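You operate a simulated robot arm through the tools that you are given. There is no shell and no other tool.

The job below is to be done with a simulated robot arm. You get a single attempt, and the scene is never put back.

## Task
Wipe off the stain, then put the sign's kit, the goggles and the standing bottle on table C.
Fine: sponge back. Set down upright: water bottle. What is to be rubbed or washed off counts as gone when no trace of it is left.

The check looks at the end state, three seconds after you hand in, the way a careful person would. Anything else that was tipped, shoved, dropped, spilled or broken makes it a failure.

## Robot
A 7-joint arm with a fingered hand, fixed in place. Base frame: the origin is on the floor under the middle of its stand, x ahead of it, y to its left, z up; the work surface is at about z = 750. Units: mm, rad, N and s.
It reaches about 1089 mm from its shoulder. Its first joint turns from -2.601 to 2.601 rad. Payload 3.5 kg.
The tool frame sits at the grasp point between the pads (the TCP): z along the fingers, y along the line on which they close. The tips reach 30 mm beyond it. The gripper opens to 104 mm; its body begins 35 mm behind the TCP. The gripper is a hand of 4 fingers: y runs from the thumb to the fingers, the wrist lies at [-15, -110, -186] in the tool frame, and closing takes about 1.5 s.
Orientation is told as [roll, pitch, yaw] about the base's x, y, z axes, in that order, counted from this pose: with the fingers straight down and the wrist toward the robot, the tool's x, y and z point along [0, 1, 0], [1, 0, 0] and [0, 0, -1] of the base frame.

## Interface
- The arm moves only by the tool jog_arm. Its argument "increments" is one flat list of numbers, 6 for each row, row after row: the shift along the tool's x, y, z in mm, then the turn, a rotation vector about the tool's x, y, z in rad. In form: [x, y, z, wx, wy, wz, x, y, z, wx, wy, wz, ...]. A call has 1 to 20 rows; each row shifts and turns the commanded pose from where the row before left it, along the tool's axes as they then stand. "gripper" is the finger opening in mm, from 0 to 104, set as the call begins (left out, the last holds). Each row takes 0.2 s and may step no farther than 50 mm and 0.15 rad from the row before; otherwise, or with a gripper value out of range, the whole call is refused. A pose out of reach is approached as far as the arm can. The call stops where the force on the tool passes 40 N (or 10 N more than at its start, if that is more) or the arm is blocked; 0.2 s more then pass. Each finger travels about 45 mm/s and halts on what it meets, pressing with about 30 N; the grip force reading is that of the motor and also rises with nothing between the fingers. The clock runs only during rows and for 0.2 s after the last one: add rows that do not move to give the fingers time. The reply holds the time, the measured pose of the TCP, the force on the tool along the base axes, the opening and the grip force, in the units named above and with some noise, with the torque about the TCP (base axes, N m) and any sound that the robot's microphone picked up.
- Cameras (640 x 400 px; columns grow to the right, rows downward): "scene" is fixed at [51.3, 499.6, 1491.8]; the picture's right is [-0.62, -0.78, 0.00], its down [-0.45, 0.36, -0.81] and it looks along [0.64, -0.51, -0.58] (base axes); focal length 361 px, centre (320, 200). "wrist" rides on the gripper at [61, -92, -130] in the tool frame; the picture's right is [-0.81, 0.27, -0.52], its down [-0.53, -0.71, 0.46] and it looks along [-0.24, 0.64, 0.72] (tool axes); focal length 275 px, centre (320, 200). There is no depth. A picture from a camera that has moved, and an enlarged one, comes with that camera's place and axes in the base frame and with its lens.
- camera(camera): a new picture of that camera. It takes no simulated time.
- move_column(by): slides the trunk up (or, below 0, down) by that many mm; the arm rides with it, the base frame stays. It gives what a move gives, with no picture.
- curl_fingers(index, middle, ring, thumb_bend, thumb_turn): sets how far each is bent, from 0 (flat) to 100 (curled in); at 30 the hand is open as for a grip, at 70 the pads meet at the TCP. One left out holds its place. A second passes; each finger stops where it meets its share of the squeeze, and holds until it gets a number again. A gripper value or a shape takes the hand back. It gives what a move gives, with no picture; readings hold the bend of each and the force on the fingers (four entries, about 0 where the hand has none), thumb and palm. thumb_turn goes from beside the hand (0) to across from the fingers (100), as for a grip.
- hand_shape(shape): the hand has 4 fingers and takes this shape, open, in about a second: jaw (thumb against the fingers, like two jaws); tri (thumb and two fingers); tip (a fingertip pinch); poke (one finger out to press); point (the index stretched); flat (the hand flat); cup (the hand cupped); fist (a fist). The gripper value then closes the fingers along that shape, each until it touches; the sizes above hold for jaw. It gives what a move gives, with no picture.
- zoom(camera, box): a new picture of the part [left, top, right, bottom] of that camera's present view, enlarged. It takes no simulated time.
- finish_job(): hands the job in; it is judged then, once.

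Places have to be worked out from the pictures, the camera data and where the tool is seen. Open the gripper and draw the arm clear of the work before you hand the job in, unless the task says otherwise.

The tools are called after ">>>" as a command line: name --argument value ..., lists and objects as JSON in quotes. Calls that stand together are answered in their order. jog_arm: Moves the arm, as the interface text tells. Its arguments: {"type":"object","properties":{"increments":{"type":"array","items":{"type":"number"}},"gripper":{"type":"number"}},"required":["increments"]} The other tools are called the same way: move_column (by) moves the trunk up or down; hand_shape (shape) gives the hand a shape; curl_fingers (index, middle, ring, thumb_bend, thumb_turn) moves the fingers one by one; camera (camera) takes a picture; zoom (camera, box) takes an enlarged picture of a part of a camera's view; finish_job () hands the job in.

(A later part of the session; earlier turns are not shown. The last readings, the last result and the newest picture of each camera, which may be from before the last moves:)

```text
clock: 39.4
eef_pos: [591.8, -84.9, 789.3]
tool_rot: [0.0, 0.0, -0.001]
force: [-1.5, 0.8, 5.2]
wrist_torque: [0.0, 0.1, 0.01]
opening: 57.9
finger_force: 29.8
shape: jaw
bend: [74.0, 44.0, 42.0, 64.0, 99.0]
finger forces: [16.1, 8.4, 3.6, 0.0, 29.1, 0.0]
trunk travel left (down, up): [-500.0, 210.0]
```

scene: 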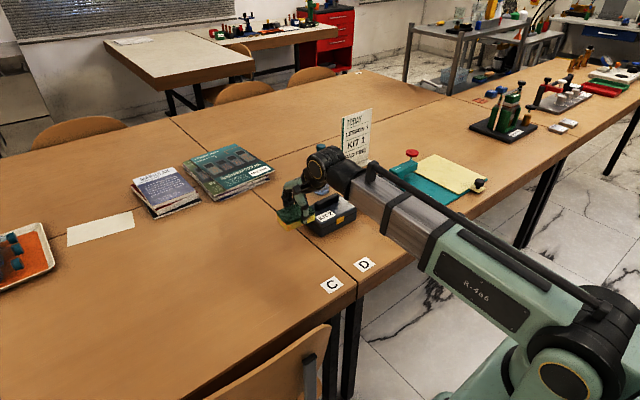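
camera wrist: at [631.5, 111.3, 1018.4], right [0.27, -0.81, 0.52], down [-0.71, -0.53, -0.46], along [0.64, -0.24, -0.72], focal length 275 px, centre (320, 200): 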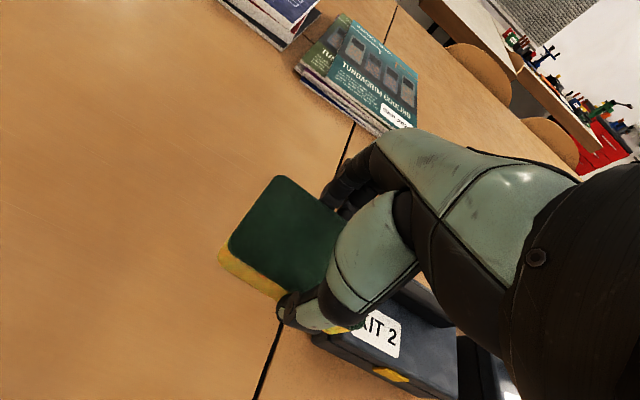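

The sponge rests on the table with about 5 N. I open the hand and then rise.

>>> jog_arm --increments '[0, 0, 0, 0, 0, 0, 0, 0, 0, 0, 0, 0, 0, 0, 0, 0, 0, 0, 0, 0, 0, 0, 0, 0, 0, 0, 0, 0, 0, 0, 0, 0, 0, 0, 0, 0, 0, 0, 0, 0, 0, 0, 0, 0, 0, 0, 0, 0]' --gripper 104

>>> zoom --camera "scene" --box '[315, 190, 425, 290]'

```text
clock: 41.2
eef_pos: [592.6, -85.3, 788.6]
tool_rot: [-0.001, -0.001, -0.002]
force: [0.1, 0.0, 0.5]
wrist_torque: [-0.04, -0.01, 0.05]
opening: 103.4
finger_force: 0.0
shape: jaw
bend: [30.0, 30.0, 30.0, 30.0, 98.0]
finger forces: [0.1, 0.0, 0.0, 0.0, 0.0, 0.0]
trunk travel left (down, up): [-500.0, 210.0]
```

```text
4.00 times, centred on (370, 240) of scene
camera zoom: at [51.3, 499.6, 1491.8], right [-0.62, -0.78, 0.0], down [-0.45, 0.36, -0.81], along [0.64, -0.51, -0.58], focal length 1442 px, centre (120, 40)
```

zoom: 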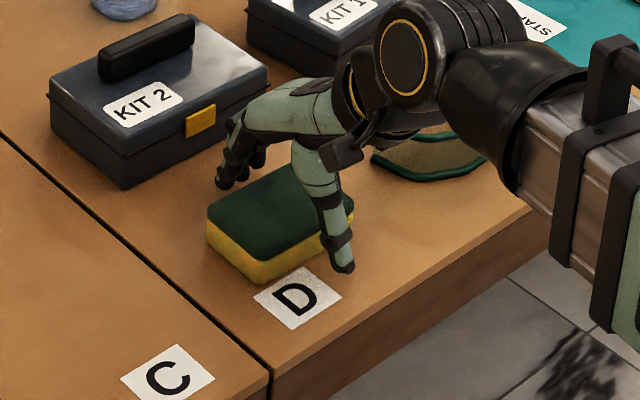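

The sponge sits back beside the D label, green side up. I raise the hand straight up, then shift to look at the goggles from above.

>>> jog_arm --increments '[0, 0, -20, 0, 0, 0, 0, 0, -40, 0, 0, 0, 0, 0, -50, 0, 0, 0, 0, 0, -50, 0, 0, 0, 0, 0, -50, 0, 0, 0, 0, 0, -40, 0, 0, 0, -43, -12, 0, 0, 0, 0, -43, -12, 0, 0, 0, 0, -43, -12, 0, 0, 0, 0, -43, -12, 0, 0, 0, 0, -43, -12, 0, 0, 0, 0]'

>>> camera --camera "wrist"

>>> camera --camera "scene"

```text
clock: 43.6
eef_pos: [529.7, -303.5, 1036.6]
tool_rot: [0.0, 0.0, -0.002]
force: [-1.0, -0.1, -0.6]
wrist_torque: [0.0, -0.02, 0.03]
opening: 103.6
finger_force: 0.1
shape: jaw
bend: [30.0, 30.0, 30.0, 30.0, 98.0]
finger forces: [0.0, 0.0, 0.1, 0.0, 0.0, 0.1]
trunk travel left (down, up): [-500.0, 210.0]
```

```text
taken
camera wrist: at [438.3, -240.9, 1167.4], right [0.28, -0.81, 0.52], down [-0.71, -0.53, -0.46], along [0.64, -0.24, -0.72], focal length 275 px, centre (320, 200)
```

wrist: 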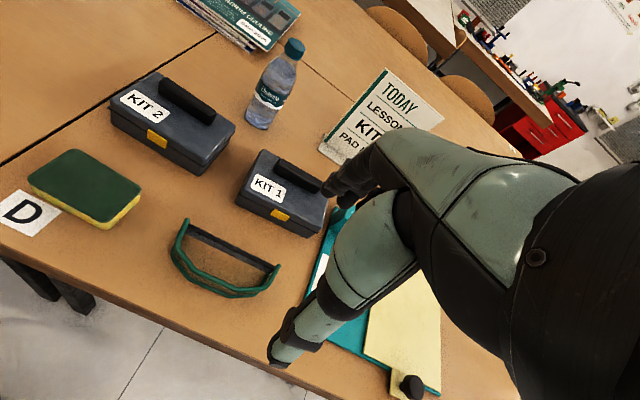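

```text
taken
```

scene: 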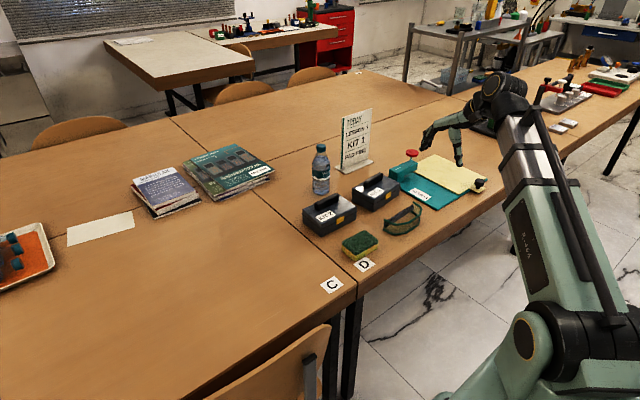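

Good view of everything on table D. I zoom in on the goggles, the kits and the bottle from both cameras to triangulate.

>>> zoom --camera "wrist" --box '[150, 190, 310, 310]'

>>> zoom --camera "scene" --box '[370, 190, 440, 245]'

>>> zoom --camera "wrist" --box '[90, 20, 350, 250]'

>>> zoom --camera "scene" --box '[290, 100, 430, 240]'

```text
3.33 times, centred on (230, 250) of wrist
camera zoom: at [438.3, -240.9, 1167.4], right [0.28, -0.81, 0.52], down [-0.71, -0.53, -0.46], along [0.64, -0.24, -0.72], focal length 918 px, centre (620, 33)
```

zoom: 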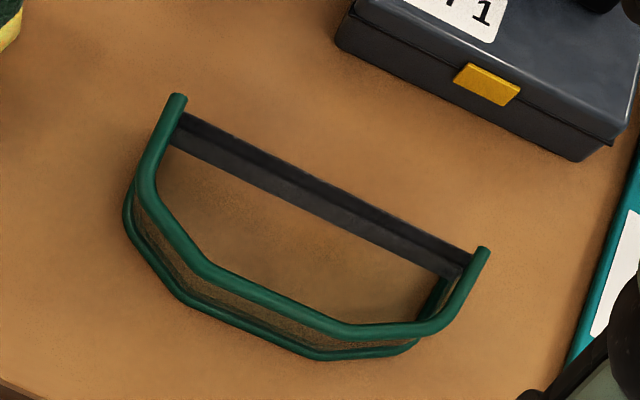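

```text
7.27 times, centred on (405, 218) of scene
camera zoom: at [51.3, 499.6, 1491.8], right [-0.62, -0.78, 0.0], down [-0.45, 0.36, -0.81], along [0.64, -0.51, -0.58], focal length 2623 px, centre (-298, 73)
```

zoom: 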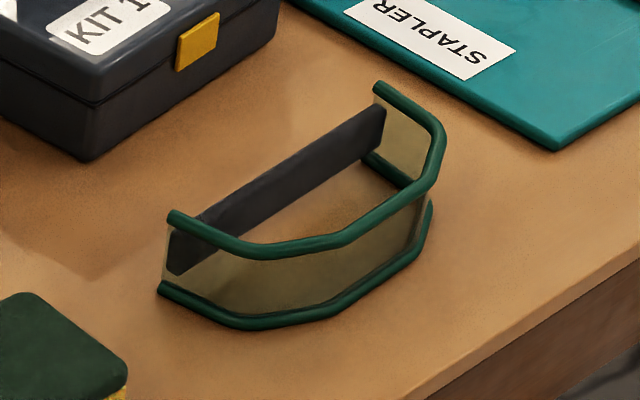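

```text
1.74 times, centred on (220, 135) of wrist
camera zoom: at [438.3, -240.9, 1167.4], right [0.28, -0.81, 0.52], down [-0.71, -0.53, -0.46], along [0.64, -0.24, -0.72], focal length 479 px, centre (494, 313)
```

zoom: 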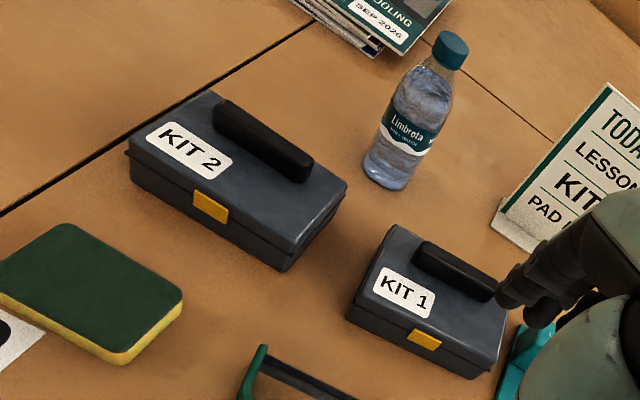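

```text
2.86 times, centred on (360, 170) of scene
camera zoom: at [51.3, 499.6, 1491.8], right [-0.62, -0.78, 0.0], down [-0.45, 0.36, -0.81], along [0.64, -0.51, -0.58], focal length 1030 px, centre (206, 286)
```

zoom: 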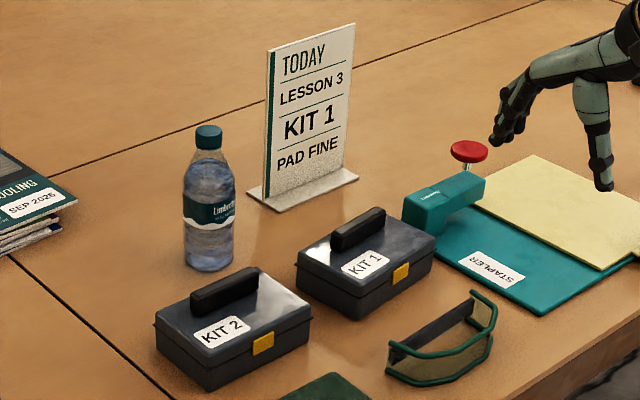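

Both views agree: the goggles stand about 42 mm high, y from -344 to -200, lens front at x≈558 and strap at x≈618; kit 1 starts near x≈700. I position the hand above them to grip front-to-back across lens and strap.

>>> jog_arm --increments '[15, 29, 0, 0, 0, 0, 14, 28, 0, 0, 0, 0, 0, 0, 50, 0, 0, 0, 0, 0, 50, 0, 0, 0, 0, 0, 50, 0, 0, 0, 0, 0, 37, 0, 0, 0, 0, 0, 0, 0, 0, 0]'

>>> camera --camera "wrist"

>>> zoom --camera "scene" --box '[350, 150, 470, 250]'

```text
clock: 45.2
eef_pos: [588.7, -274.8, 851.5]
tool_rot: [0.0, 0.001, 0.001]
force: [0.8, -0.6, -0.7]
wrist_torque: [0.01, 0.0, 0.01]
opening: 103.6
finger_force: 0.1
shape: jaw
bend: [30.0, 30.0, 30.0, 30.0, 98.0]
finger forces: [0.1, 0.0, 0.0, 0.0, 0.0, 0.0]
trunk travel left (down, up): [-500.0, 210.0]
```

```text
taken
camera wrist: at [496.2, -211.9, 982.6], right [0.27, -0.81, 0.52], down [-0.71, -0.53, -0.46], along [0.64, -0.24, -0.72], focal length 275 px, centre (320, 200)
```

wrist: 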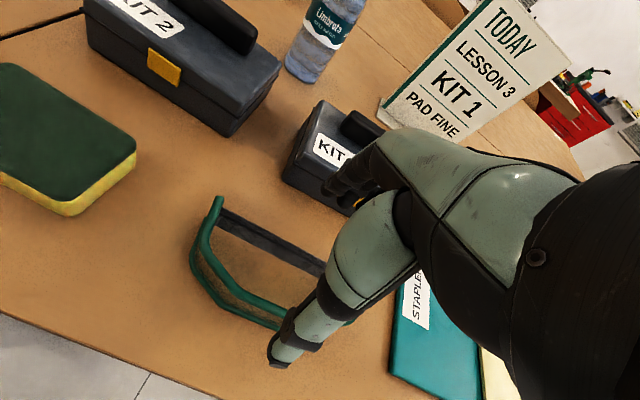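

```text
4.00 times, centred on (410, 200) of scene
camera zoom: at [51.3, 499.6, 1491.8], right [-0.62, -0.78, 0.0], down [-0.45, 0.36, -0.81], along [0.64, -0.51, -0.58], focal length 1442 px, centre (-40, 200)
```

zoom: 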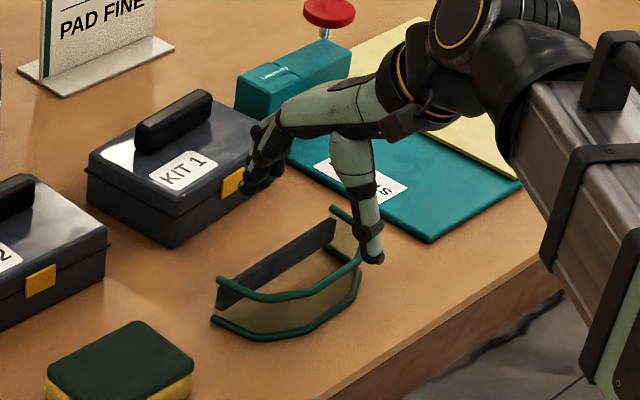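

Alignment looks right. I descend around the goggles to z≈790 so the fingertips stay about 10 mm above the table.

>>> jog_arm --increments '[0, 0, 30, 0, 0, 0, 0, 0, 20, 0, 0, 0, 0, 0, 11, 0, 0, 0, 0, 0, 0, 0, 0, 0]'

>>> camera --camera "wrist"

>>> zoom --camera "scene" --box '[350, 160, 460, 260]'

```text
clock: 46.2
eef_pos: [587.1, -271.7, 790.9]
tool_rot: [-0.001, 0.001, 0.001]
force: [-0.3, -0.7, 0.0]
wrist_torque: [-0.01, -0.01, 0.02]
opening: 103.7
finger_force: 0.1
shape: jaw
bend: [30.0, 30.0, 30.0, 30.0, 98.0]
finger forces: [0.0, 0.1, 0.0, 0.0, 0.1, 0.1]
trunk travel left (down, up): [-500.0, 210.0]
```

```text
taken
camera wrist: at [496.2, -208.4, 921.4], right [0.27, -0.81, 0.52], down [-0.71, -0.53, -0.46], along [0.64, -0.24, -0.72], focal length 275 px, centre (320, 200)
```

wrist: 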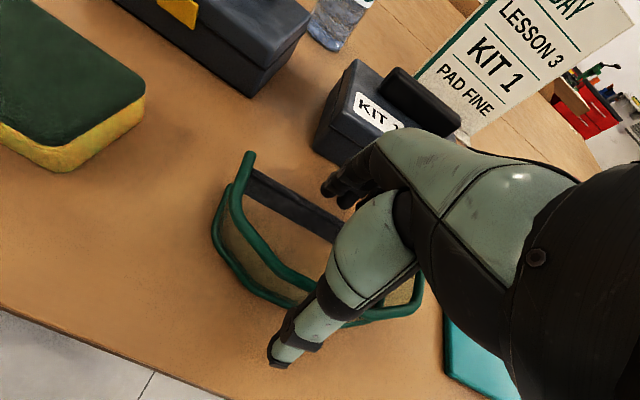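

```text
4.00 times, centred on (405, 210) of scene
camera zoom: at [51.3, 499.6, 1491.8], right [-0.62, -0.78, 0.0], down [-0.45, 0.36, -0.81], along [0.64, -0.51, -0.58], focal length 1442 px, centre (-20, 160)
```

zoom: 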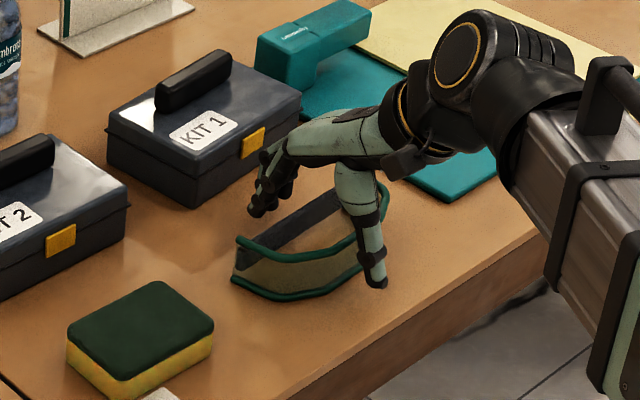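

Thumb is in front of the lens and the fingers are behind the strap. I close gently.

>>> jog_arm --increments '[0, 0, 0, 0, 0, 0, 0, 0, 0, 0, 0, 0, 0, 0, 0, 0, 0, 0, 0, 0, 0, 0, 0, 0, 0, 0, 0, 0, 0, 0, 0, 0, 0, 0, 0, 0]' --gripper 56

>>> camera --camera "wrist"

>>> zoom --camera "scene" --box '[350, 160, 460, 260]'

```text
clock: 47.6
eef_pos: [588.4, -271.1, 790.2]
tool_rot: [0.001, 0.0, 0.0]
force: [0.1, -0.4, -0.5]
wrist_torque: [0.01, -0.01, 0.03]
opening: 57.9
finger_force: 29.9
shape: jaw
bend: [74.0, 46.0, 43.0, 61.0, 99.0]
finger forces: [15.4, 8.4, 3.8, 0.0, 27.4, 0.0]
trunk travel left (down, up): [-500.0, 210.0]
```

```text
taken
camera wrist: at [496.2, -208.4, 921.6], right [0.27, -0.81, 0.52], down [-0.71, -0.53, -0.46], along [0.64, -0.24, -0.72], focal length 275 px, centre (320, 200)
```

wrist: 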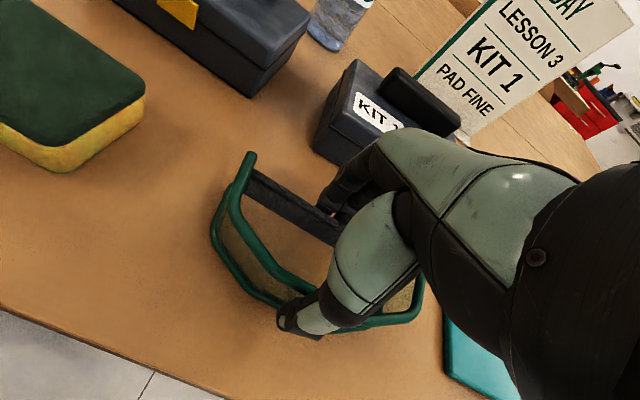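

```text
4.00 times, centred on (405, 210) of scene
camera zoom: at [51.3, 499.6, 1491.8], right [-0.62, -0.78, 0.0], down [-0.45, 0.36, -0.81], along [0.64, -0.51, -0.58], focal length 1442 px, centre (-20, 160)
```

zoom: 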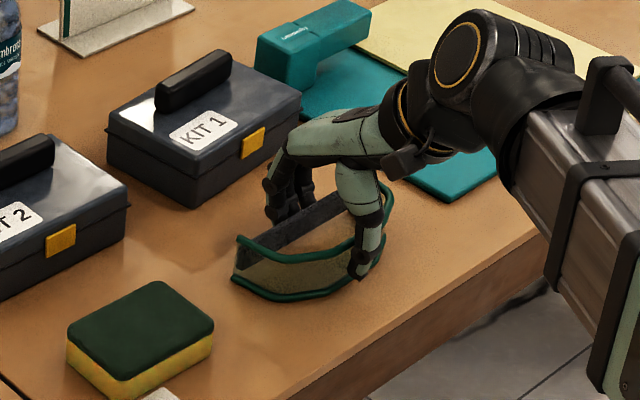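

The goggles are gripped, unmoved. I lift slowly and check that they hang straight.

>>> jog_arm --increments '[0, 0, -8, 0, 0, 0, 0, 0, -15, 0, 0, 0, 0, 0, -30, 0, 0, 0, 0, 0, -40, 0, 0, 0, 0, 0, -40, 0, 0, 0, 0, 0, 0, 0, 0, 0]'

>>> camera --camera "wrist"

>>> zoom --camera "scene" --box '[350, 130, 460, 260]'

```text
clock: 49.0
eef_pos: [589.4, -271.3, 925.1]
tool_rot: [0.0, -0.001, 0.001]
force: [0.2, -0.1, -0.1]
wrist_torque: [-0.01, -0.03, 0.01]
opening: 57.7
finger_force: 30.1
shape: jaw
bend: [74.0, 46.0, 43.0, 61.0, 99.0]
finger forces: [15.5, 8.4, 3.7, 0.0, 27.6, 0.0]
trunk travel left (down, up): [-500.0, 210.0]
```

```text
taken
camera wrist: at [498.9, -208.9, 1055.3], right [0.27, -0.81, 0.52], down [-0.71, -0.53, -0.46], along [0.64, -0.24, -0.72], focal length 275 px, centre (320, 200)
```

wrist: 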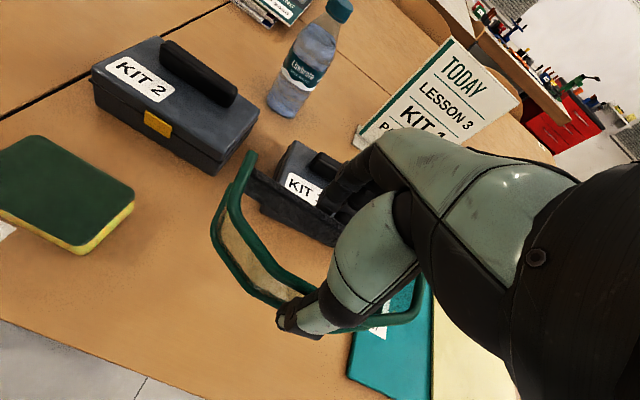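

```text
3.08 times, centred on (405, 195) of scene
camera zoom: at [51.3, 499.6, 1491.8], right [-0.62, -0.78, 0.0], down [-0.45, 0.36, -0.81], along [0.64, -0.51, -0.58], focal length 1110 px, centre (58, 215)
```

zoom: 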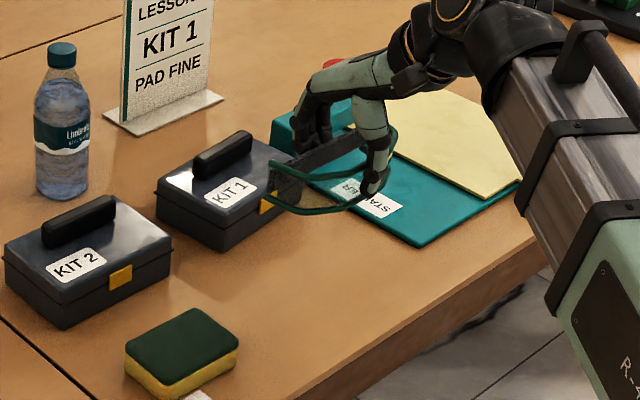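

The goggles hang straight. I carry them high to table C, to about (620, 330).

>>> jog_arm --increments '[46, 2, 0, 0, 0, 0, 46, 2, 0, 0, 0, 0, 46, 2, 0, 0, 0, 0, 46, 2, 0, 0, 0, 0, 46, 2, 0, 0, 0, 0, 46, 2, 0, 0, 0, 0, 46, 2, 0, 0, 0, 0, 46, 3, 0, 0, 0, 0, 46, 3, 0, 0, 0, 0, 46, 3, 0, 0, 0, 0, 46, 3, 0, 0, 0, 0, 46, 3, 0, 0, 0, 0, 48, 3, 0, 0, 0, 0, 0, 0, 40, 0, 0, 0, 0, 0, 40, 0, 0, 0, 0, 0, 25, 0, 0, 0, 0, 0, 0, 0, 0, 0]'

>>> camera --camera "wrist"

>>> camera --camera "scene"

```text
clock: 52.6
eef_pos: [621.8, 327.8, 816.7]
tool_rot: [-0.001, 0.0, 0.001]
force: [0.5, -0.1, -0.9]
wrist_torque: [0.05, -0.02, -0.01]
opening: 57.6
finger_force: 30.2
shape: jaw
bend: [74.0, 47.0, 43.0, 61.0, 99.0]
finger forces: [15.5, 8.3, 3.6, 0.0, 27.6, 0.0]
trunk travel left (down, up): [-500.0, 210.0]
```

```text
taken
camera wrist: at [530.1, 389.4, 946.8], right [0.27, -0.81, 0.52], down [-0.71, -0.53, -0.46], along [0.64, -0.24, -0.72], focal length 275 px, centre (320, 200)
```

wrist: 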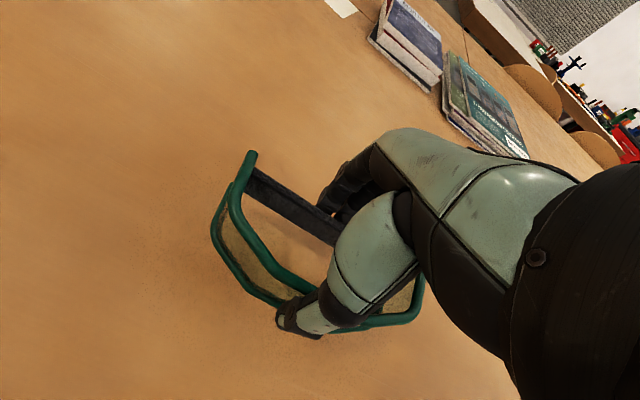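

```text
taken
```

scene: 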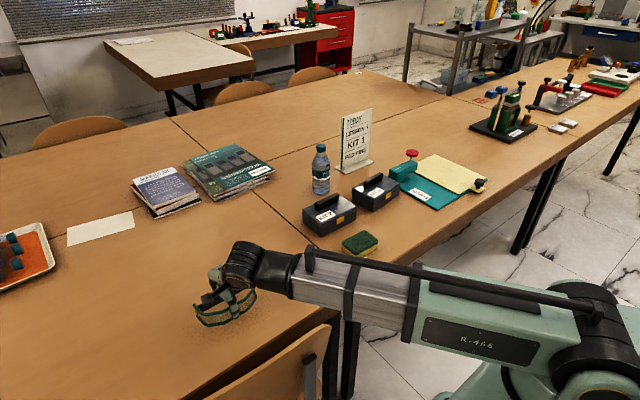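

The goggles are about 28 mm above table C. I lower them until light contact.

>>> jog_arm --increments '[0, 0, 15, 0, 0, 0, 0, 0, 9, 0, 0, 0, 0, 0, 2, 0, 0, 0, 0, 0, 1, 0, 0, 0]'

```text
clock: 53.6
eef_pos: [620.3, 326.7, 791.3]
tool_rot: [0.0, 0.001, 0.0]
force: [1.3, -0.3, 2.6]
wrist_torque: [0.0, 0.07, 0.03]
opening: 57.2
finger_force: 30.0
shape: jaw
bend: [74.0, 46.0, 43.0, 61.0, 99.0]
finger forces: [16.0, 8.6, 4.1, 0.0, 27.5, 0.0]
trunk travel left (down, up): [-500.0, 210.0]
```

Light contact (about 2.6 N). I add half a millimetre, then open the fingers.

>>> jog_arm --increments '[0, 0, 0.7, 0, 0, 0, 0, 0, 0, 0, 0, 0]'

>>> jog_arm --increments '[0, 0, 0, 0, 0, 0, 0, 0, 0, 0, 0, 0, 0, 0, 0, 0, 0, 0, 0, 0, 0, 0, 0, 0, 0, 0, 0, 0, 0, 0, 0, 0, 0, 0, 0, 0, 0, 0, 0, 0, 0, 0, 0, 0, 0, 0, 0, 0]' --gripper 104

>>> zoom --camera "scene" --box '[160, 230, 300, 350]'

>>> camera --camera "wrist"

```text
clock: 54.2
eef_pos: [619.7, 327.0, 791.1]
tool_rot: [0.0, 0.002, 0.0]
force: [1.1, -1.1, 1.0]
wrist_torque: [-0.01, 0.06, 0.02]
opening: 57.4
finger_force: 29.9
shape: jaw
bend: [74.0, 46.0, 43.0, 61.0, 99.0]
finger forces: [15.9, 8.5, 4.0, 0.0, 27.6, 0.0]
trunk travel left (down, up): [-500.0, 210.0]
```

```text
clock: 56.0
eef_pos: [620.1, 328.6, 791.3]
tool_rot: [0.001, 0.001, 0.002]
force: [0.6, -0.2, -0.4]
wrist_torque: [0.01, 0.03, 0.02]
opening: 103.5
finger_force: 0.1
shape: jaw
bend: [30.0, 30.0, 30.0, 30.0, 98.0]
finger forces: [0.0, 0.1, 0.0, 0.0, 0.0, 0.0]
trunk travel left (down, up): [-500.0, 210.0]
```

```text
3.33 times, centred on (230, 290) of scene
camera zoom: at [51.3, 499.6, 1491.8], right [-0.62, -0.78, 0.0], down [-0.45, 0.36, -0.81], along [0.64, -0.51, -0.58], focal length 1202 px, centre (620, -100)
```

zoom: 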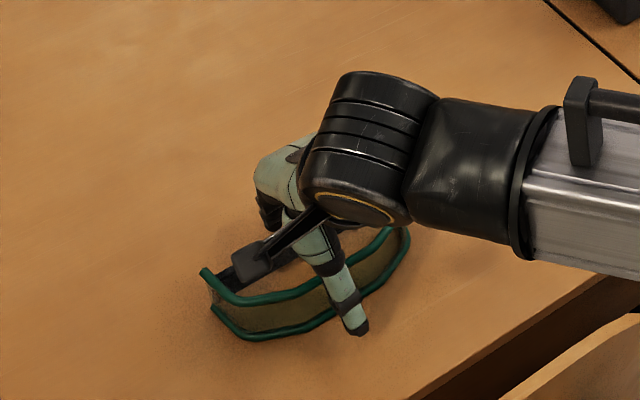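

```text
taken
camera wrist: at [528.7, 389.8, 921.4], right [0.27, -0.81, 0.52], down [-0.71, -0.53, -0.46], along [0.64, -0.24, -0.72], focal length 275 px, centre (320, 200)
```

wrist: 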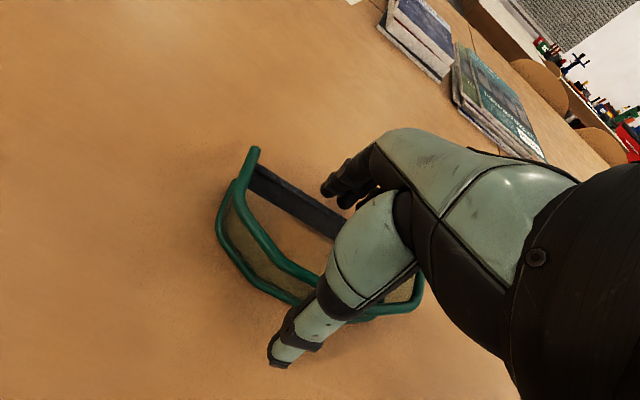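

The goggles stand freely on table C. I rise straight up and travel back high over to table D for a closer look at kit 1.

>>> jog_arm --increments '[0, 0, -20, 0, 0, 0, 0, 0, -45, 0, 0, 0, 0, 0, -50, 0, 0, 0, 0, 0, -50, 0, 0, 0, 0, 0, -50, 0, 0, 0, -46, -4, 0, 0, 0, 0, -46, -4, 0, 0, 0, 0, -46, -4, 0, 0, 0, 0, -46, -4, 0, 0, 0, 0, -46, -4, 0, 0, 0, 0, -46, -4, 0, 0, 0, 0, -46, -4, 0, 0, 0, 0, -46, -4, 0, 0, 0, 0, -46, -4, 0, 0, 0, 0, -46, -4, 0, 0, 0, 0, -46, -4, 0, 0, 0, 0, -46, -4, 0, 0, 0, 0, -46, -4, 0, 0, 0, 0, -46, -4, 0, 0, 0, 0, -40, -4, 0, 0, 0, 0]'

>>> camera --camera "wrist"

>>> camera --camera "scene"

```text
clock: 60.2
eef_pos: [562.5, -356.7, 1002.6]
tool_rot: [-0.001, 0.001, -0.001]
force: [-0.2, 1.6, 0.3]
wrist_torque: [0.06, -0.02, 0.01]
opening: 103.7
finger_force: 0.1
shape: jaw
bend: [30.0, 30.0, 30.0, 30.0, 98.0]
finger forces: [0.0, 0.1, 0.0, 0.0, 0.0, 0.0]
trunk travel left (down, up): [-500.0, 210.0]
```

```text
taken
camera wrist: at [470.5, -294.2, 1133.4], right [0.28, -0.81, 0.52], down [-0.71, -0.53, -0.46], along [0.64, -0.24, -0.72], focal length 275 px, centre (320, 200)
```

wrist: 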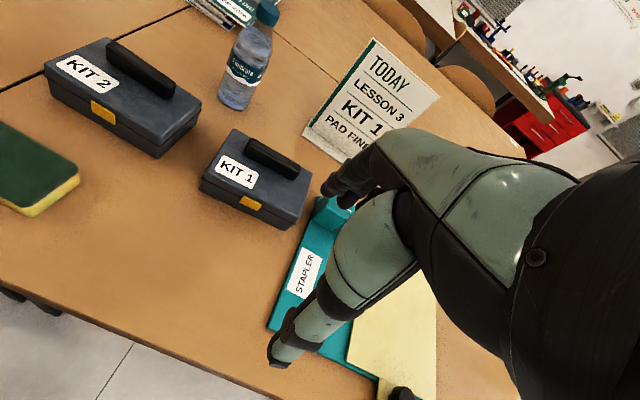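

```text
taken
```

scene: 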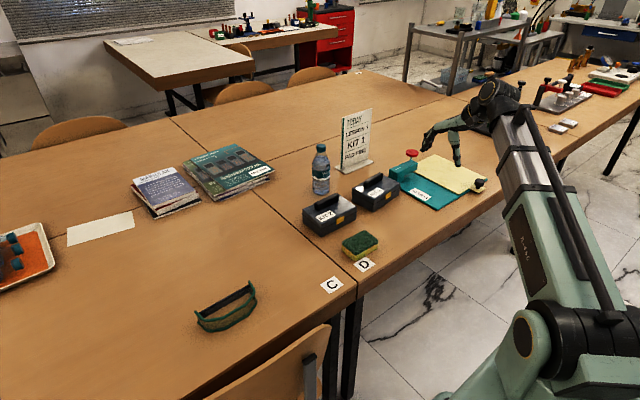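

Goggles are fine on C. I zoom on kit 1 from both cameras to measure its box and handle.

>>> zoom --camera "wrist" --box '[190, 110, 330, 240]'

>>> zoom --camera "scene" --box '[340, 160, 410, 220]'

```text
3.08 times, centred on (260, 175) of wrist
camera zoom: at [470.5, -294.2, 1133.4], right [0.28, -0.81, 0.52], down [-0.71, -0.53, -0.46], along [0.64, -0.24, -0.72], focal length 847 px, centre (505, 277)
```

zoom: 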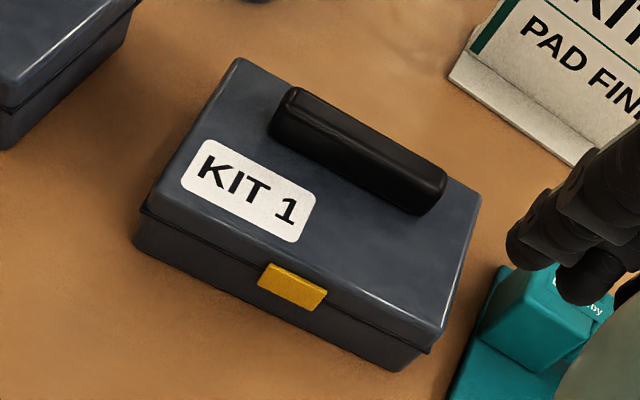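

```text
6.67 times, centred on (375, 190) of scene
camera zoom: at [51.3, 499.6, 1491.8], right [-0.62, -0.78, 0.0], down [-0.45, 0.36, -0.81], along [0.64, -0.51, -0.58], focal length 2404 px, centre (-47, 267)
```

zoom: 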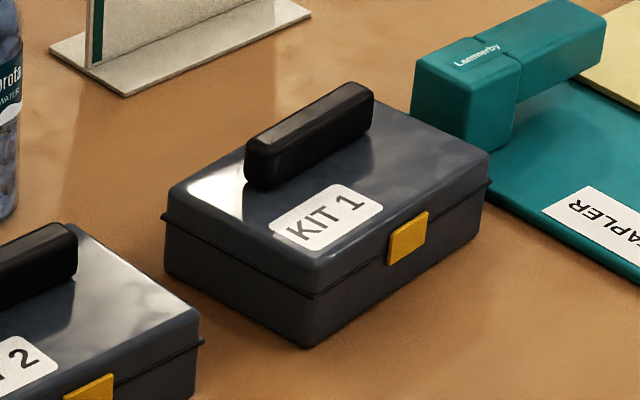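

Kit 1's lid is centred near (751, -310), turned about 8° counter-clockwise, lid at z≈803, with a handle bar (top z≈826) centred near (768, -306). Before gripping the narrow handle I close the hand in free air to see where the fingertips end up.

>>> jog_arm --increments '[0, 0, 0, 0, 0, 0, 0, 0, 0, 0, 0, 0, 0, 0, 0, 0, 0, 0, 0, 0, 0, 0, 0, 0, 0, 0, 0, 0, 0, 0, 0, 0, 0, 0, 0, 0, 0, 0, 0, 0, 0, 0, 0, 0, 0, 0, 0, 0]' --gripper 22

>>> zoom --camera "scene" --box '[410, 90, 490, 180]'

>>> zoom --camera "wrist" --box '[240, 100, 460, 400]'

```text
clock: 62.0
eef_pos: [562.4, -356.1, 1003.3]
tool_rot: [-0.001, 0.0, 0.0]
force: [0.6, -0.6, -1.2]
wrist_torque: [-0.03, 0.02, 0.0]
opening: 22.3
finger_force: 0.1
shape: jaw
bend: [73.0, 58.0, 56.0, 74.0, 100.0]
finger forces: [0.0, 0.0, 0.1, 0.0, 0.0, 0.0]
trunk travel left (down, up): [-500.0, 210.0]
```

```text
4.44 times, centred on (450, 135) of scene
camera zoom: at [51.3, 499.6, 1491.8], right [-0.62, -0.78, 0.0], down [-0.45, 0.36, -0.81], along [0.64, -0.51, -0.58], focal length 1603 px, centre (-258, 489)
```

zoom: 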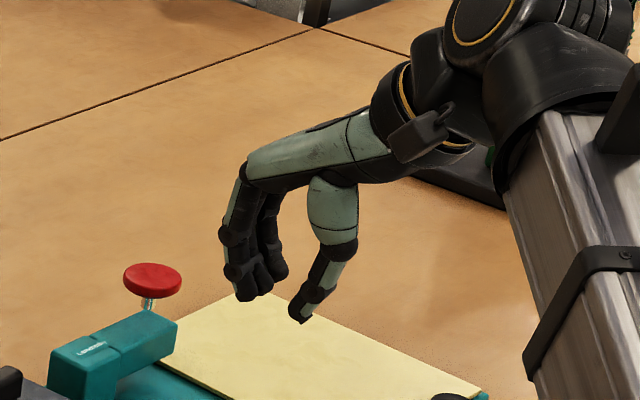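

```text
1.33 times, centred on (350, 250) of wrist
camera zoom: at [470.4, -293.6, 1133.4], right [0.27, -0.81, 0.52], down [-0.71, -0.53, -0.46], along [0.64, -0.24, -0.72], focal length 367 px, centre (280, 133)
```

zoom: 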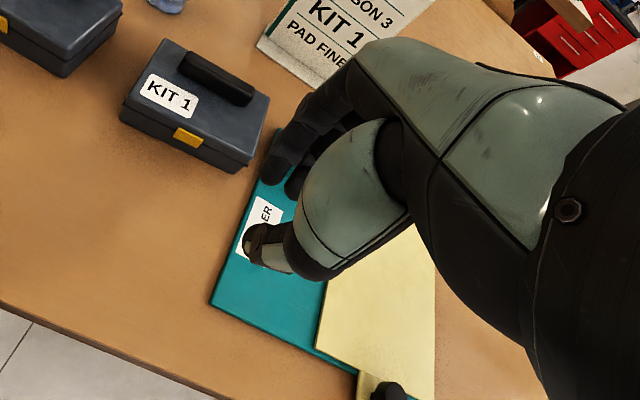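

The tips stay about 30–34 mm below the TCP when nearly closed, so I plan TCP z≈838 at the handle. I reopen, move above the handle, turn the hand 0.14 rad to match the kit, and come down partway.

>>> jog_arm --increments '[10, 41, 0, 0, 0, 0, 10, 41, 0, 0, 0, 0, 10, 41, 0, 0, 0, 0, 10, 41, 0, 0, 0, 0, 11, 42, 0, 0, 0, 0, 0, 0, 0, 0, 0, -0.07, 0, 0, 0, 0, 0, -0.07, 0, 0, 40, 0, 0, 0, 0, 0, 40, 0, 0, 0, 0, 0, 40, 0, 0, 0, 0, 0, 0, 0, 0, 0]' --gripper 104

>>> camera --camera "wrist"

>>> zoom --camera "scene" --box '[320, 120, 440, 220]'

```text
clock: 64.4
eef_pos: [764.5, -306.0, 885.4]
tool_rot: [-0.001, 0.001, 0.14]
force: [0.2, -0.8, -0.1]
wrist_torque: [0.0, -0.01, -0.01]
opening: 103.5
finger_force: 0.1
shape: jaw
bend: [30.0, 30.0, 30.0, 30.0, 98.0]
finger forces: [0.0, 0.0, 0.1, 0.0, 0.1, 0.0]
trunk travel left (down, up): [-500.0, 210.0]
```

```text
taken
camera wrist: at [665.7, -256.6, 1016.8], right [0.39, -0.76, 0.52], down [-0.63, -0.63, -0.46], along [0.67, -0.15, -0.72], focal length 275 px, centre (320, 200)
```

wrist: 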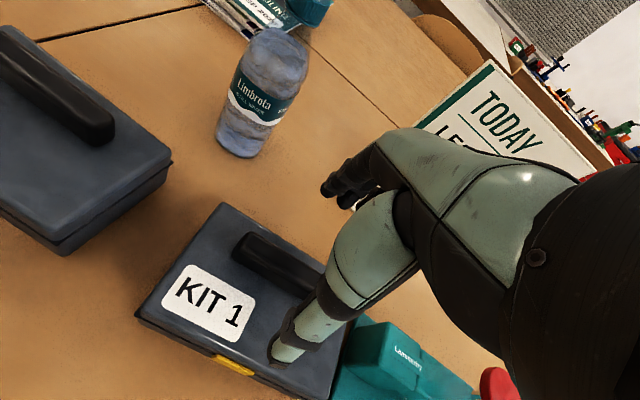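

```text
4.00 times, centred on (380, 170) of scene
camera zoom: at [51.3, 499.6, 1491.8], right [-0.62, -0.78, 0.0], down [-0.45, 0.36, -0.81], along [0.64, -0.51, -0.58], focal length 1442 px, centre (80, 320)
```

zoom: 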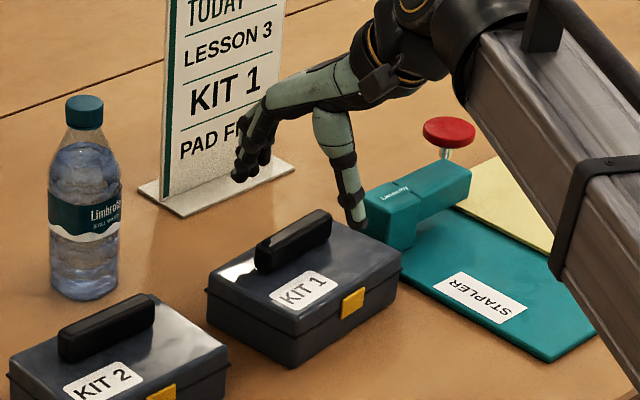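

Hand and handle line up well in both views. I descend to z≈840 so the tips end just above the lid.

>>> jog_arm --increments '[-1, 1, 25, 0, 0, 0, 0, 0, 15, 0, 0, 0, 0, 0, 5, 0, 0, 0, 0, 0, 0, 0, 0, 0]'

>>> camera --camera "wrist"

>>> zoom --camera "scene" --box '[330, 140, 420, 220]'

```text
clock: 65.4
eef_pos: [765.2, -306.4, 841.4]
tool_rot: [0.0, 0.0, 0.14]
force: [-0.7, -0.5, -0.3]
wrist_torque: [-0.03, 0.03, 0.01]
opening: 103.9
finger_force: 0.0
shape: jaw
bend: [30.0, 30.0, 30.0, 30.0, 98.0]
finger forces: [0.0, 0.1, 0.0, 0.0, 0.0, 0.0]
trunk travel left (down, up): [-500.0, 210.0]
```

```text
taken
camera wrist: at [667.1, -256.7, 971.3], right [0.39, -0.76, 0.52], down [-0.63, -0.63, -0.46], along [0.67, -0.15, -0.72], focal length 275 px, centre (320, 200)
```

wrist: 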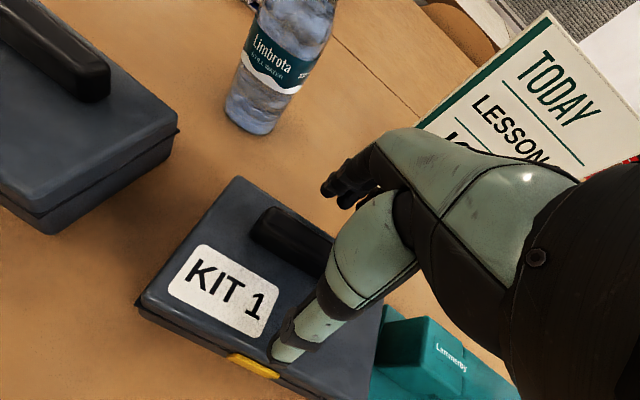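

```text
5.00 times, centred on (375, 180) of scene
camera zoom: at [51.3, 499.6, 1491.8], right [-0.62, -0.78, 0.0], down [-0.45, 0.36, -0.81], along [0.64, -0.51, -0.58], focal length 1803 px, centre (45, 300)
```

zoom: 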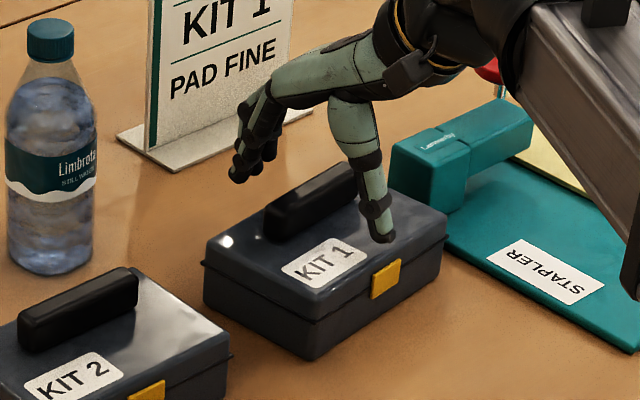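

Thumb tip hovers just above the lid on the near side, fingers behind the handle. I close on the handle.

>>> jog_arm --increments '[0, 0, 0, 0, 0, 0, 0, 0, 0, 0, 0, 0, 0, 0, 0, 0, 0, 0, 0, 0, 0, 0, 0, 0, 0, 0, 0, 0, 0, 0, 0, 0, 0, 0, 0, 0, 0, 0, 0, 0, 0, 0, 0, 0, 0, 0, 0, 0, 0, 0, 0, 0, 0, 0, 0, 0, 0, 0, 0, 0]' --gripper 8

>>> camera --camera "wrist"

>>> zoom --camera "scene" --box '[330, 140, 420, 220]'

```text
clock: 67.6
eef_pos: [766.2, -306.6, 840.7]
tool_rot: [0.0, 0.0, 0.14]
force: [-0.6, -0.1, 1.4]
wrist_torque: [-0.01, -0.02, 0.04]
opening: 15.3
finger_force: 30.5
shape: jaw
bend: [73.0, 62.0, 62.0, 74.0, 100.0]
finger forces: [15.3, 7.7, 3.5, 0.0, 26.7, 0.0]
trunk travel left (down, up): [-500.0, 210.0]
```

```text
taken
camera wrist: at [667.2, -256.8, 971.3], right [0.39, -0.76, 0.52], down [-0.63, -0.63, -0.46], along [0.67, -0.15, -0.72], focal length 275 px, centre (320, 200)
```

wrist: 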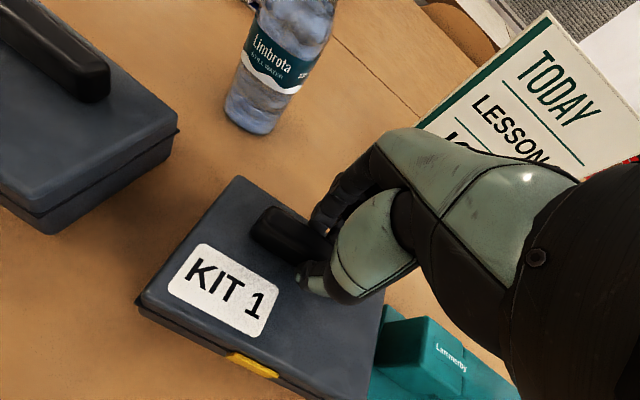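

```text
5.00 times, centred on (375, 180) of scene
camera zoom: at [51.3, 499.6, 1491.8], right [-0.62, -0.78, 0.0], down [-0.45, 0.36, -0.81], along [0.64, -0.51, -0.58], focal length 1803 px, centre (45, 300)
```

zoom: 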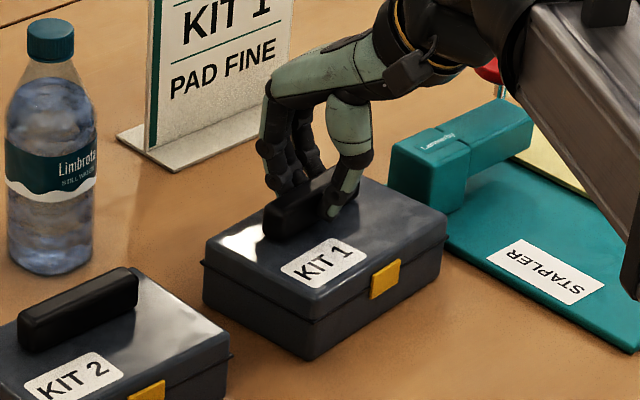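

The handle is held with 30 N and the kit has not moved. I lift gently by a few centimetres and check for tilt and weight.

>>> jog_arm --increments '[0, 0, -4, 0, 0, 0, 0, 0, -8, 0, 0, 0, 0, 0, -12, 0, 0, 0, 0, 0, 0, 0, 0, 0, 0, 0, 0, 0, 0, 0]'

>>> camera --camera "wrist"

>>> zoom --camera "scene" --box '[330, 130, 420, 220]'

```text
clock: 68.8
eef_pos: [766.9, -306.4, 864.6]
tool_rot: [-0.001, 0.0, 0.141]
force: [0.1, 0.1, -4.0]
wrist_torque: [-0.01, -0.08, 0.02]
opening: 14.6
finger_force: 30.2
shape: jaw
bend: [73.0, 63.0, 66.0, 74.0, 100.0]
finger forces: [17.3, 6.5, 3.3, 0.1, 27.0, 0.1]
trunk travel left (down, up): [-500.0, 210.0]
```

```text
taken
camera wrist: at [667.0, -257.6, 994.9], right [0.39, -0.76, 0.52], down [-0.63, -0.63, -0.46], along [0.67, -0.15, -0.72], focal length 275 px, centre (320, 200)
```

wrist: 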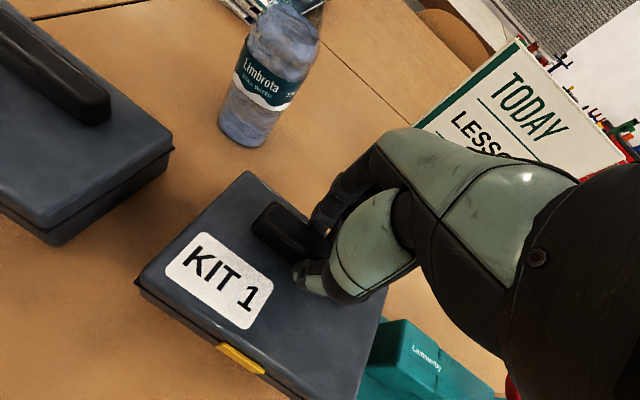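

```text
4.44 times, centred on (375, 175) of scene
camera zoom: at [51.3, 499.6, 1491.8], right [-0.62, -0.78, 0.0], down [-0.45, 0.36, -0.81], along [0.64, -0.51, -0.58], focal length 1603 px, centre (76, 311)
```

zoom: 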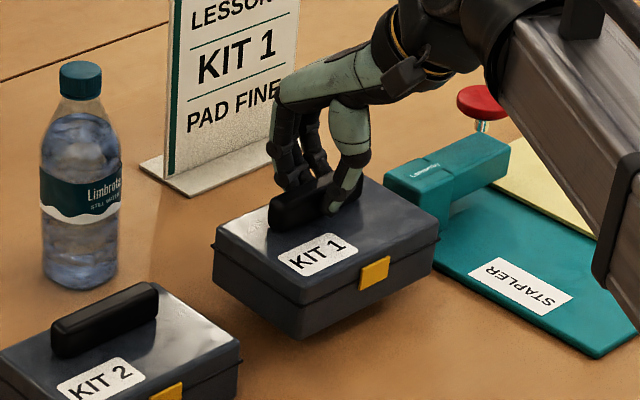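

Kit 1 is off the table (about 4 N), with only a slight turn in the grip. I lift it well clear, slowly.

>>> jog_arm --increments '[0, 0, -15, 0, 0, 0, 0, 0, -20, 0, 0, 0, 0, 0, -25, 0, 0, 0, 0, 0, -25, 0, 0, 0, 0, 0, -25, 0, 0, 0, 0, 0, -15, 0, 0, 0, 0, 0, 0, 0, 0, 0]'

>>> camera --camera "wrist"

>>> zoom --camera "scene" --box '[320, 80, 430, 200]'

```text
clock: 70.4
eef_pos: [769.8, -308.4, 988.9]
tool_rot: [0.0, -0.001, 0.14]
force: [0.6, 0.1, -3.2]
wrist_torque: [0.01, -0.07, 0.02]
opening: 14.9
finger_force: 30.0
shape: jaw
bend: [73.0, 63.0, 66.0, 74.0, 100.0]
finger forces: [17.3, 6.4, 3.1, 0.0, 26.9, 0.1]
trunk travel left (down, up): [-500.0, 210.0]
```

```text
taken
camera wrist: at [670.2, -258.0, 1118.9], right [0.39, -0.76, 0.52], down [-0.63, -0.63, -0.46], along [0.67, -0.15, -0.72], focal length 275 px, centre (320, 200)
```

wrist: 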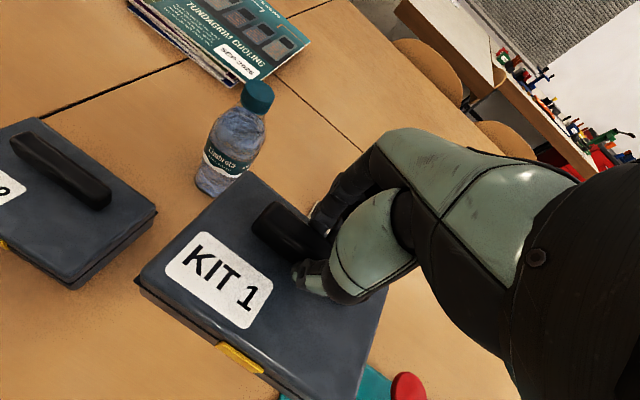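

```text
3.33 times, centred on (375, 140) of scene
camera zoom: at [51.3, 499.6, 1491.8], right [-0.62, -0.78, 0.0], down [-0.45, 0.36, -0.81], along [0.64, -0.51, -0.58], focal length 1202 px, centre (137, 400)
```

zoom: 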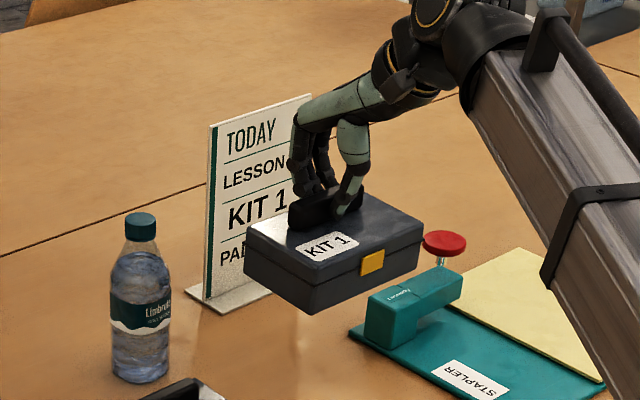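

The kit hangs steady. I move it back a little from the bottle, then across high over to table C at about (720, 150).

>>> jog_arm --increments '[3.2, -22.8, 0, 0, 0, 0, 3.2, -22.8, 0, 0, 0, 0, 34.65, 4.9, 0, 0, 0, 0, 34.65, 4.9, 0, 0, 0, 0, 34.65, 4.9, 0, 0, 0, 0, 34.65, 4.9, 0, 0, 0, 0, 34.65, 4.9, 0, 0, 0, 0, 34.65, 4.9, 0, 0, 0, 0, 34.65, 4.9, 0, 0, 0, 0, 34.65, 4.9, 0, 0, 0, 0, 34.65, 4.9, 0, 0, 0, 0, 34.65, 4.9, 0, 0, 0, 0, 34.65, 4.9, 0, 0, 0, 0, 34.65, 4.9, 0, 0, 0, 0, 34.65, 4.9, 0, 0, 0, 0, 0, 0, 0, 0, 0, 0]'

>>> camera --camera "wrist"

>>> camera --camera "scene"

```text
clock: 73.8
eef_pos: [725.2, 146.6, 986.5]
tool_rot: [0.001, -0.001, 0.141]
force: [0.0, 0.0, -5.1]
wrist_torque: [-0.02, -0.06, -0.04]
opening: 14.7
finger_force: 30.3
shape: jaw
bend: [73.0, 63.0, 67.0, 74.0, 100.0]
finger forces: [17.8, 5.9, 3.3, 0.1, 27.2, 0.0]
trunk travel left (down, up): [-500.0, 210.0]
```

```text
taken
camera wrist: at [626.2, 196.4, 1117.2], right [0.39, -0.76, 0.52], down [-0.63, -0.63, -0.46], along [0.67, -0.15, -0.72], focal length 275 px, centre (320, 200)
```

wrist: 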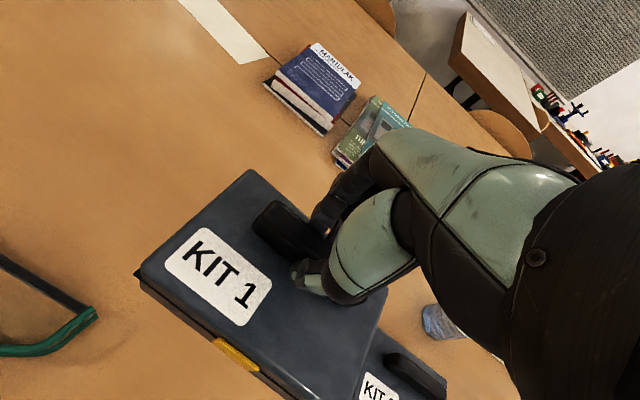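

```text
taken
```

scene: 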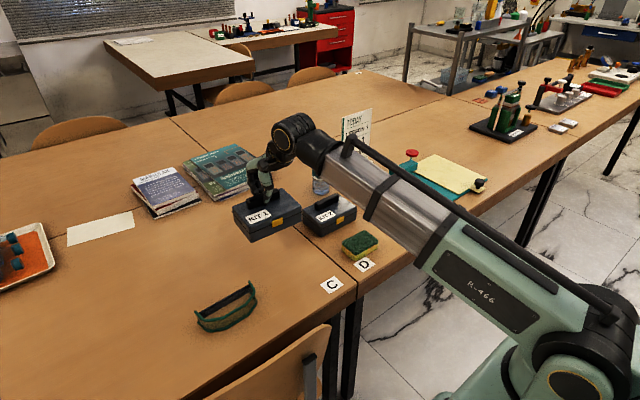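

The kit is over a clear part of table C. I lower it to just above the table and look.

>>> jog_arm --increments '[0, 0, 30, 0, 0, 0, 0, 0, 30, 0, 0, 0, 0, 0, 30, 0, 0, 0, 0, 0, 25, 0, 0, 0, 0, 0, 15, 0, 0, 0, 0, 0, 0, 0, 0, 0]'

>>> zoom --camera "scene" --box '[190, 170, 350, 300]'

>>> camera --camera "wrist"

```text
clock: 75.2
eef_pos: [721.6, 146.4, 857.1]
tool_rot: [0.001, 0.0, 0.14]
force: [0.1, 0.2, -3.6]
wrist_torque: [0.0, -0.05, 0.03]
opening: 14.6
finger_force: 29.8
shape: jaw
bend: [73.0, 63.0, 67.0, 74.0, 100.0]
finger forces: [17.6, 5.9, 3.2, 0.1, 27.3, 0.0]
trunk travel left (down, up): [-500.0, 210.0]
```

```text
3.08 times, centred on (270, 235) of scene
camera zoom: at [51.3, 499.6, 1491.8], right [-0.62, -0.78, 0.0], down [-0.45, 0.36, -0.81], along [0.64, -0.51, -0.58], focal length 1110 px, centre (474, 92)
```

zoom: 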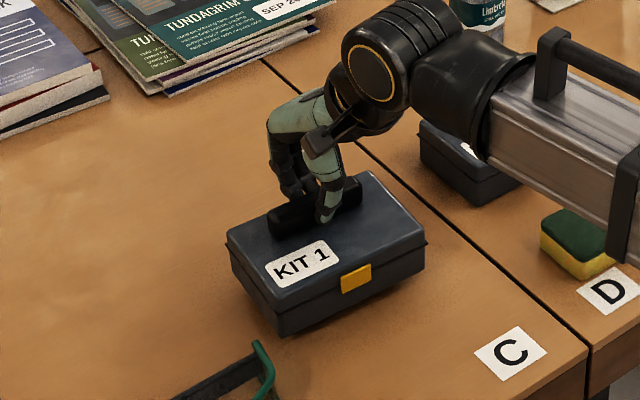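

```text
taken
camera wrist: at [623.2, 195.3, 987.4], right [0.39, -0.76, 0.52], down [-0.63, -0.63, -0.46], along [0.67, -0.15, -0.72], focal length 275 px, centre (320, 200)
```

wrist: 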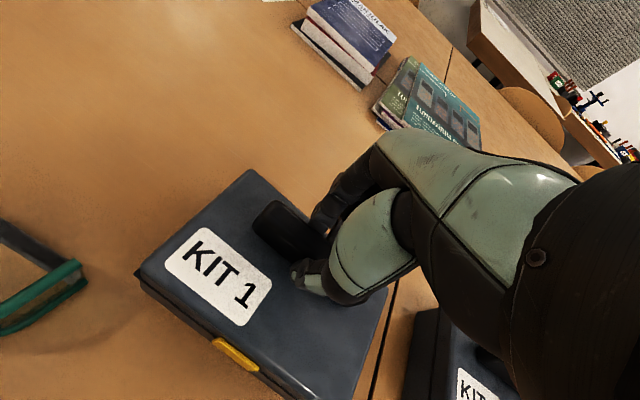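

I lower further in small steps, watching the force change from -4 N as the kit touches down.

>>> jog_arm --increments '[0, 0, 5, 0, 0, 0, 0, 0, 3, 0, 0, 0, 0, 0, 2, 0, 0, 0, 0, 0, 0, 0, 0, 0]'

```text
clock: 76.2
eef_pos: [722.1, 147.7, 847.9]
tool_rot: [0.001, 0.0, 0.139]
force: [0.5, -0.2, -4.3]
wrist_torque: [0.02, -0.03, -0.04]
opening: 14.6
finger_force: 29.6
shape: jaw
bend: [73.0, 63.0, 67.0, 74.0, 100.0]
finger forces: [17.7, 6.1, 3.4, 0.0, 27.3, 0.0]
trunk travel left (down, up): [-500.0, 210.0]
```

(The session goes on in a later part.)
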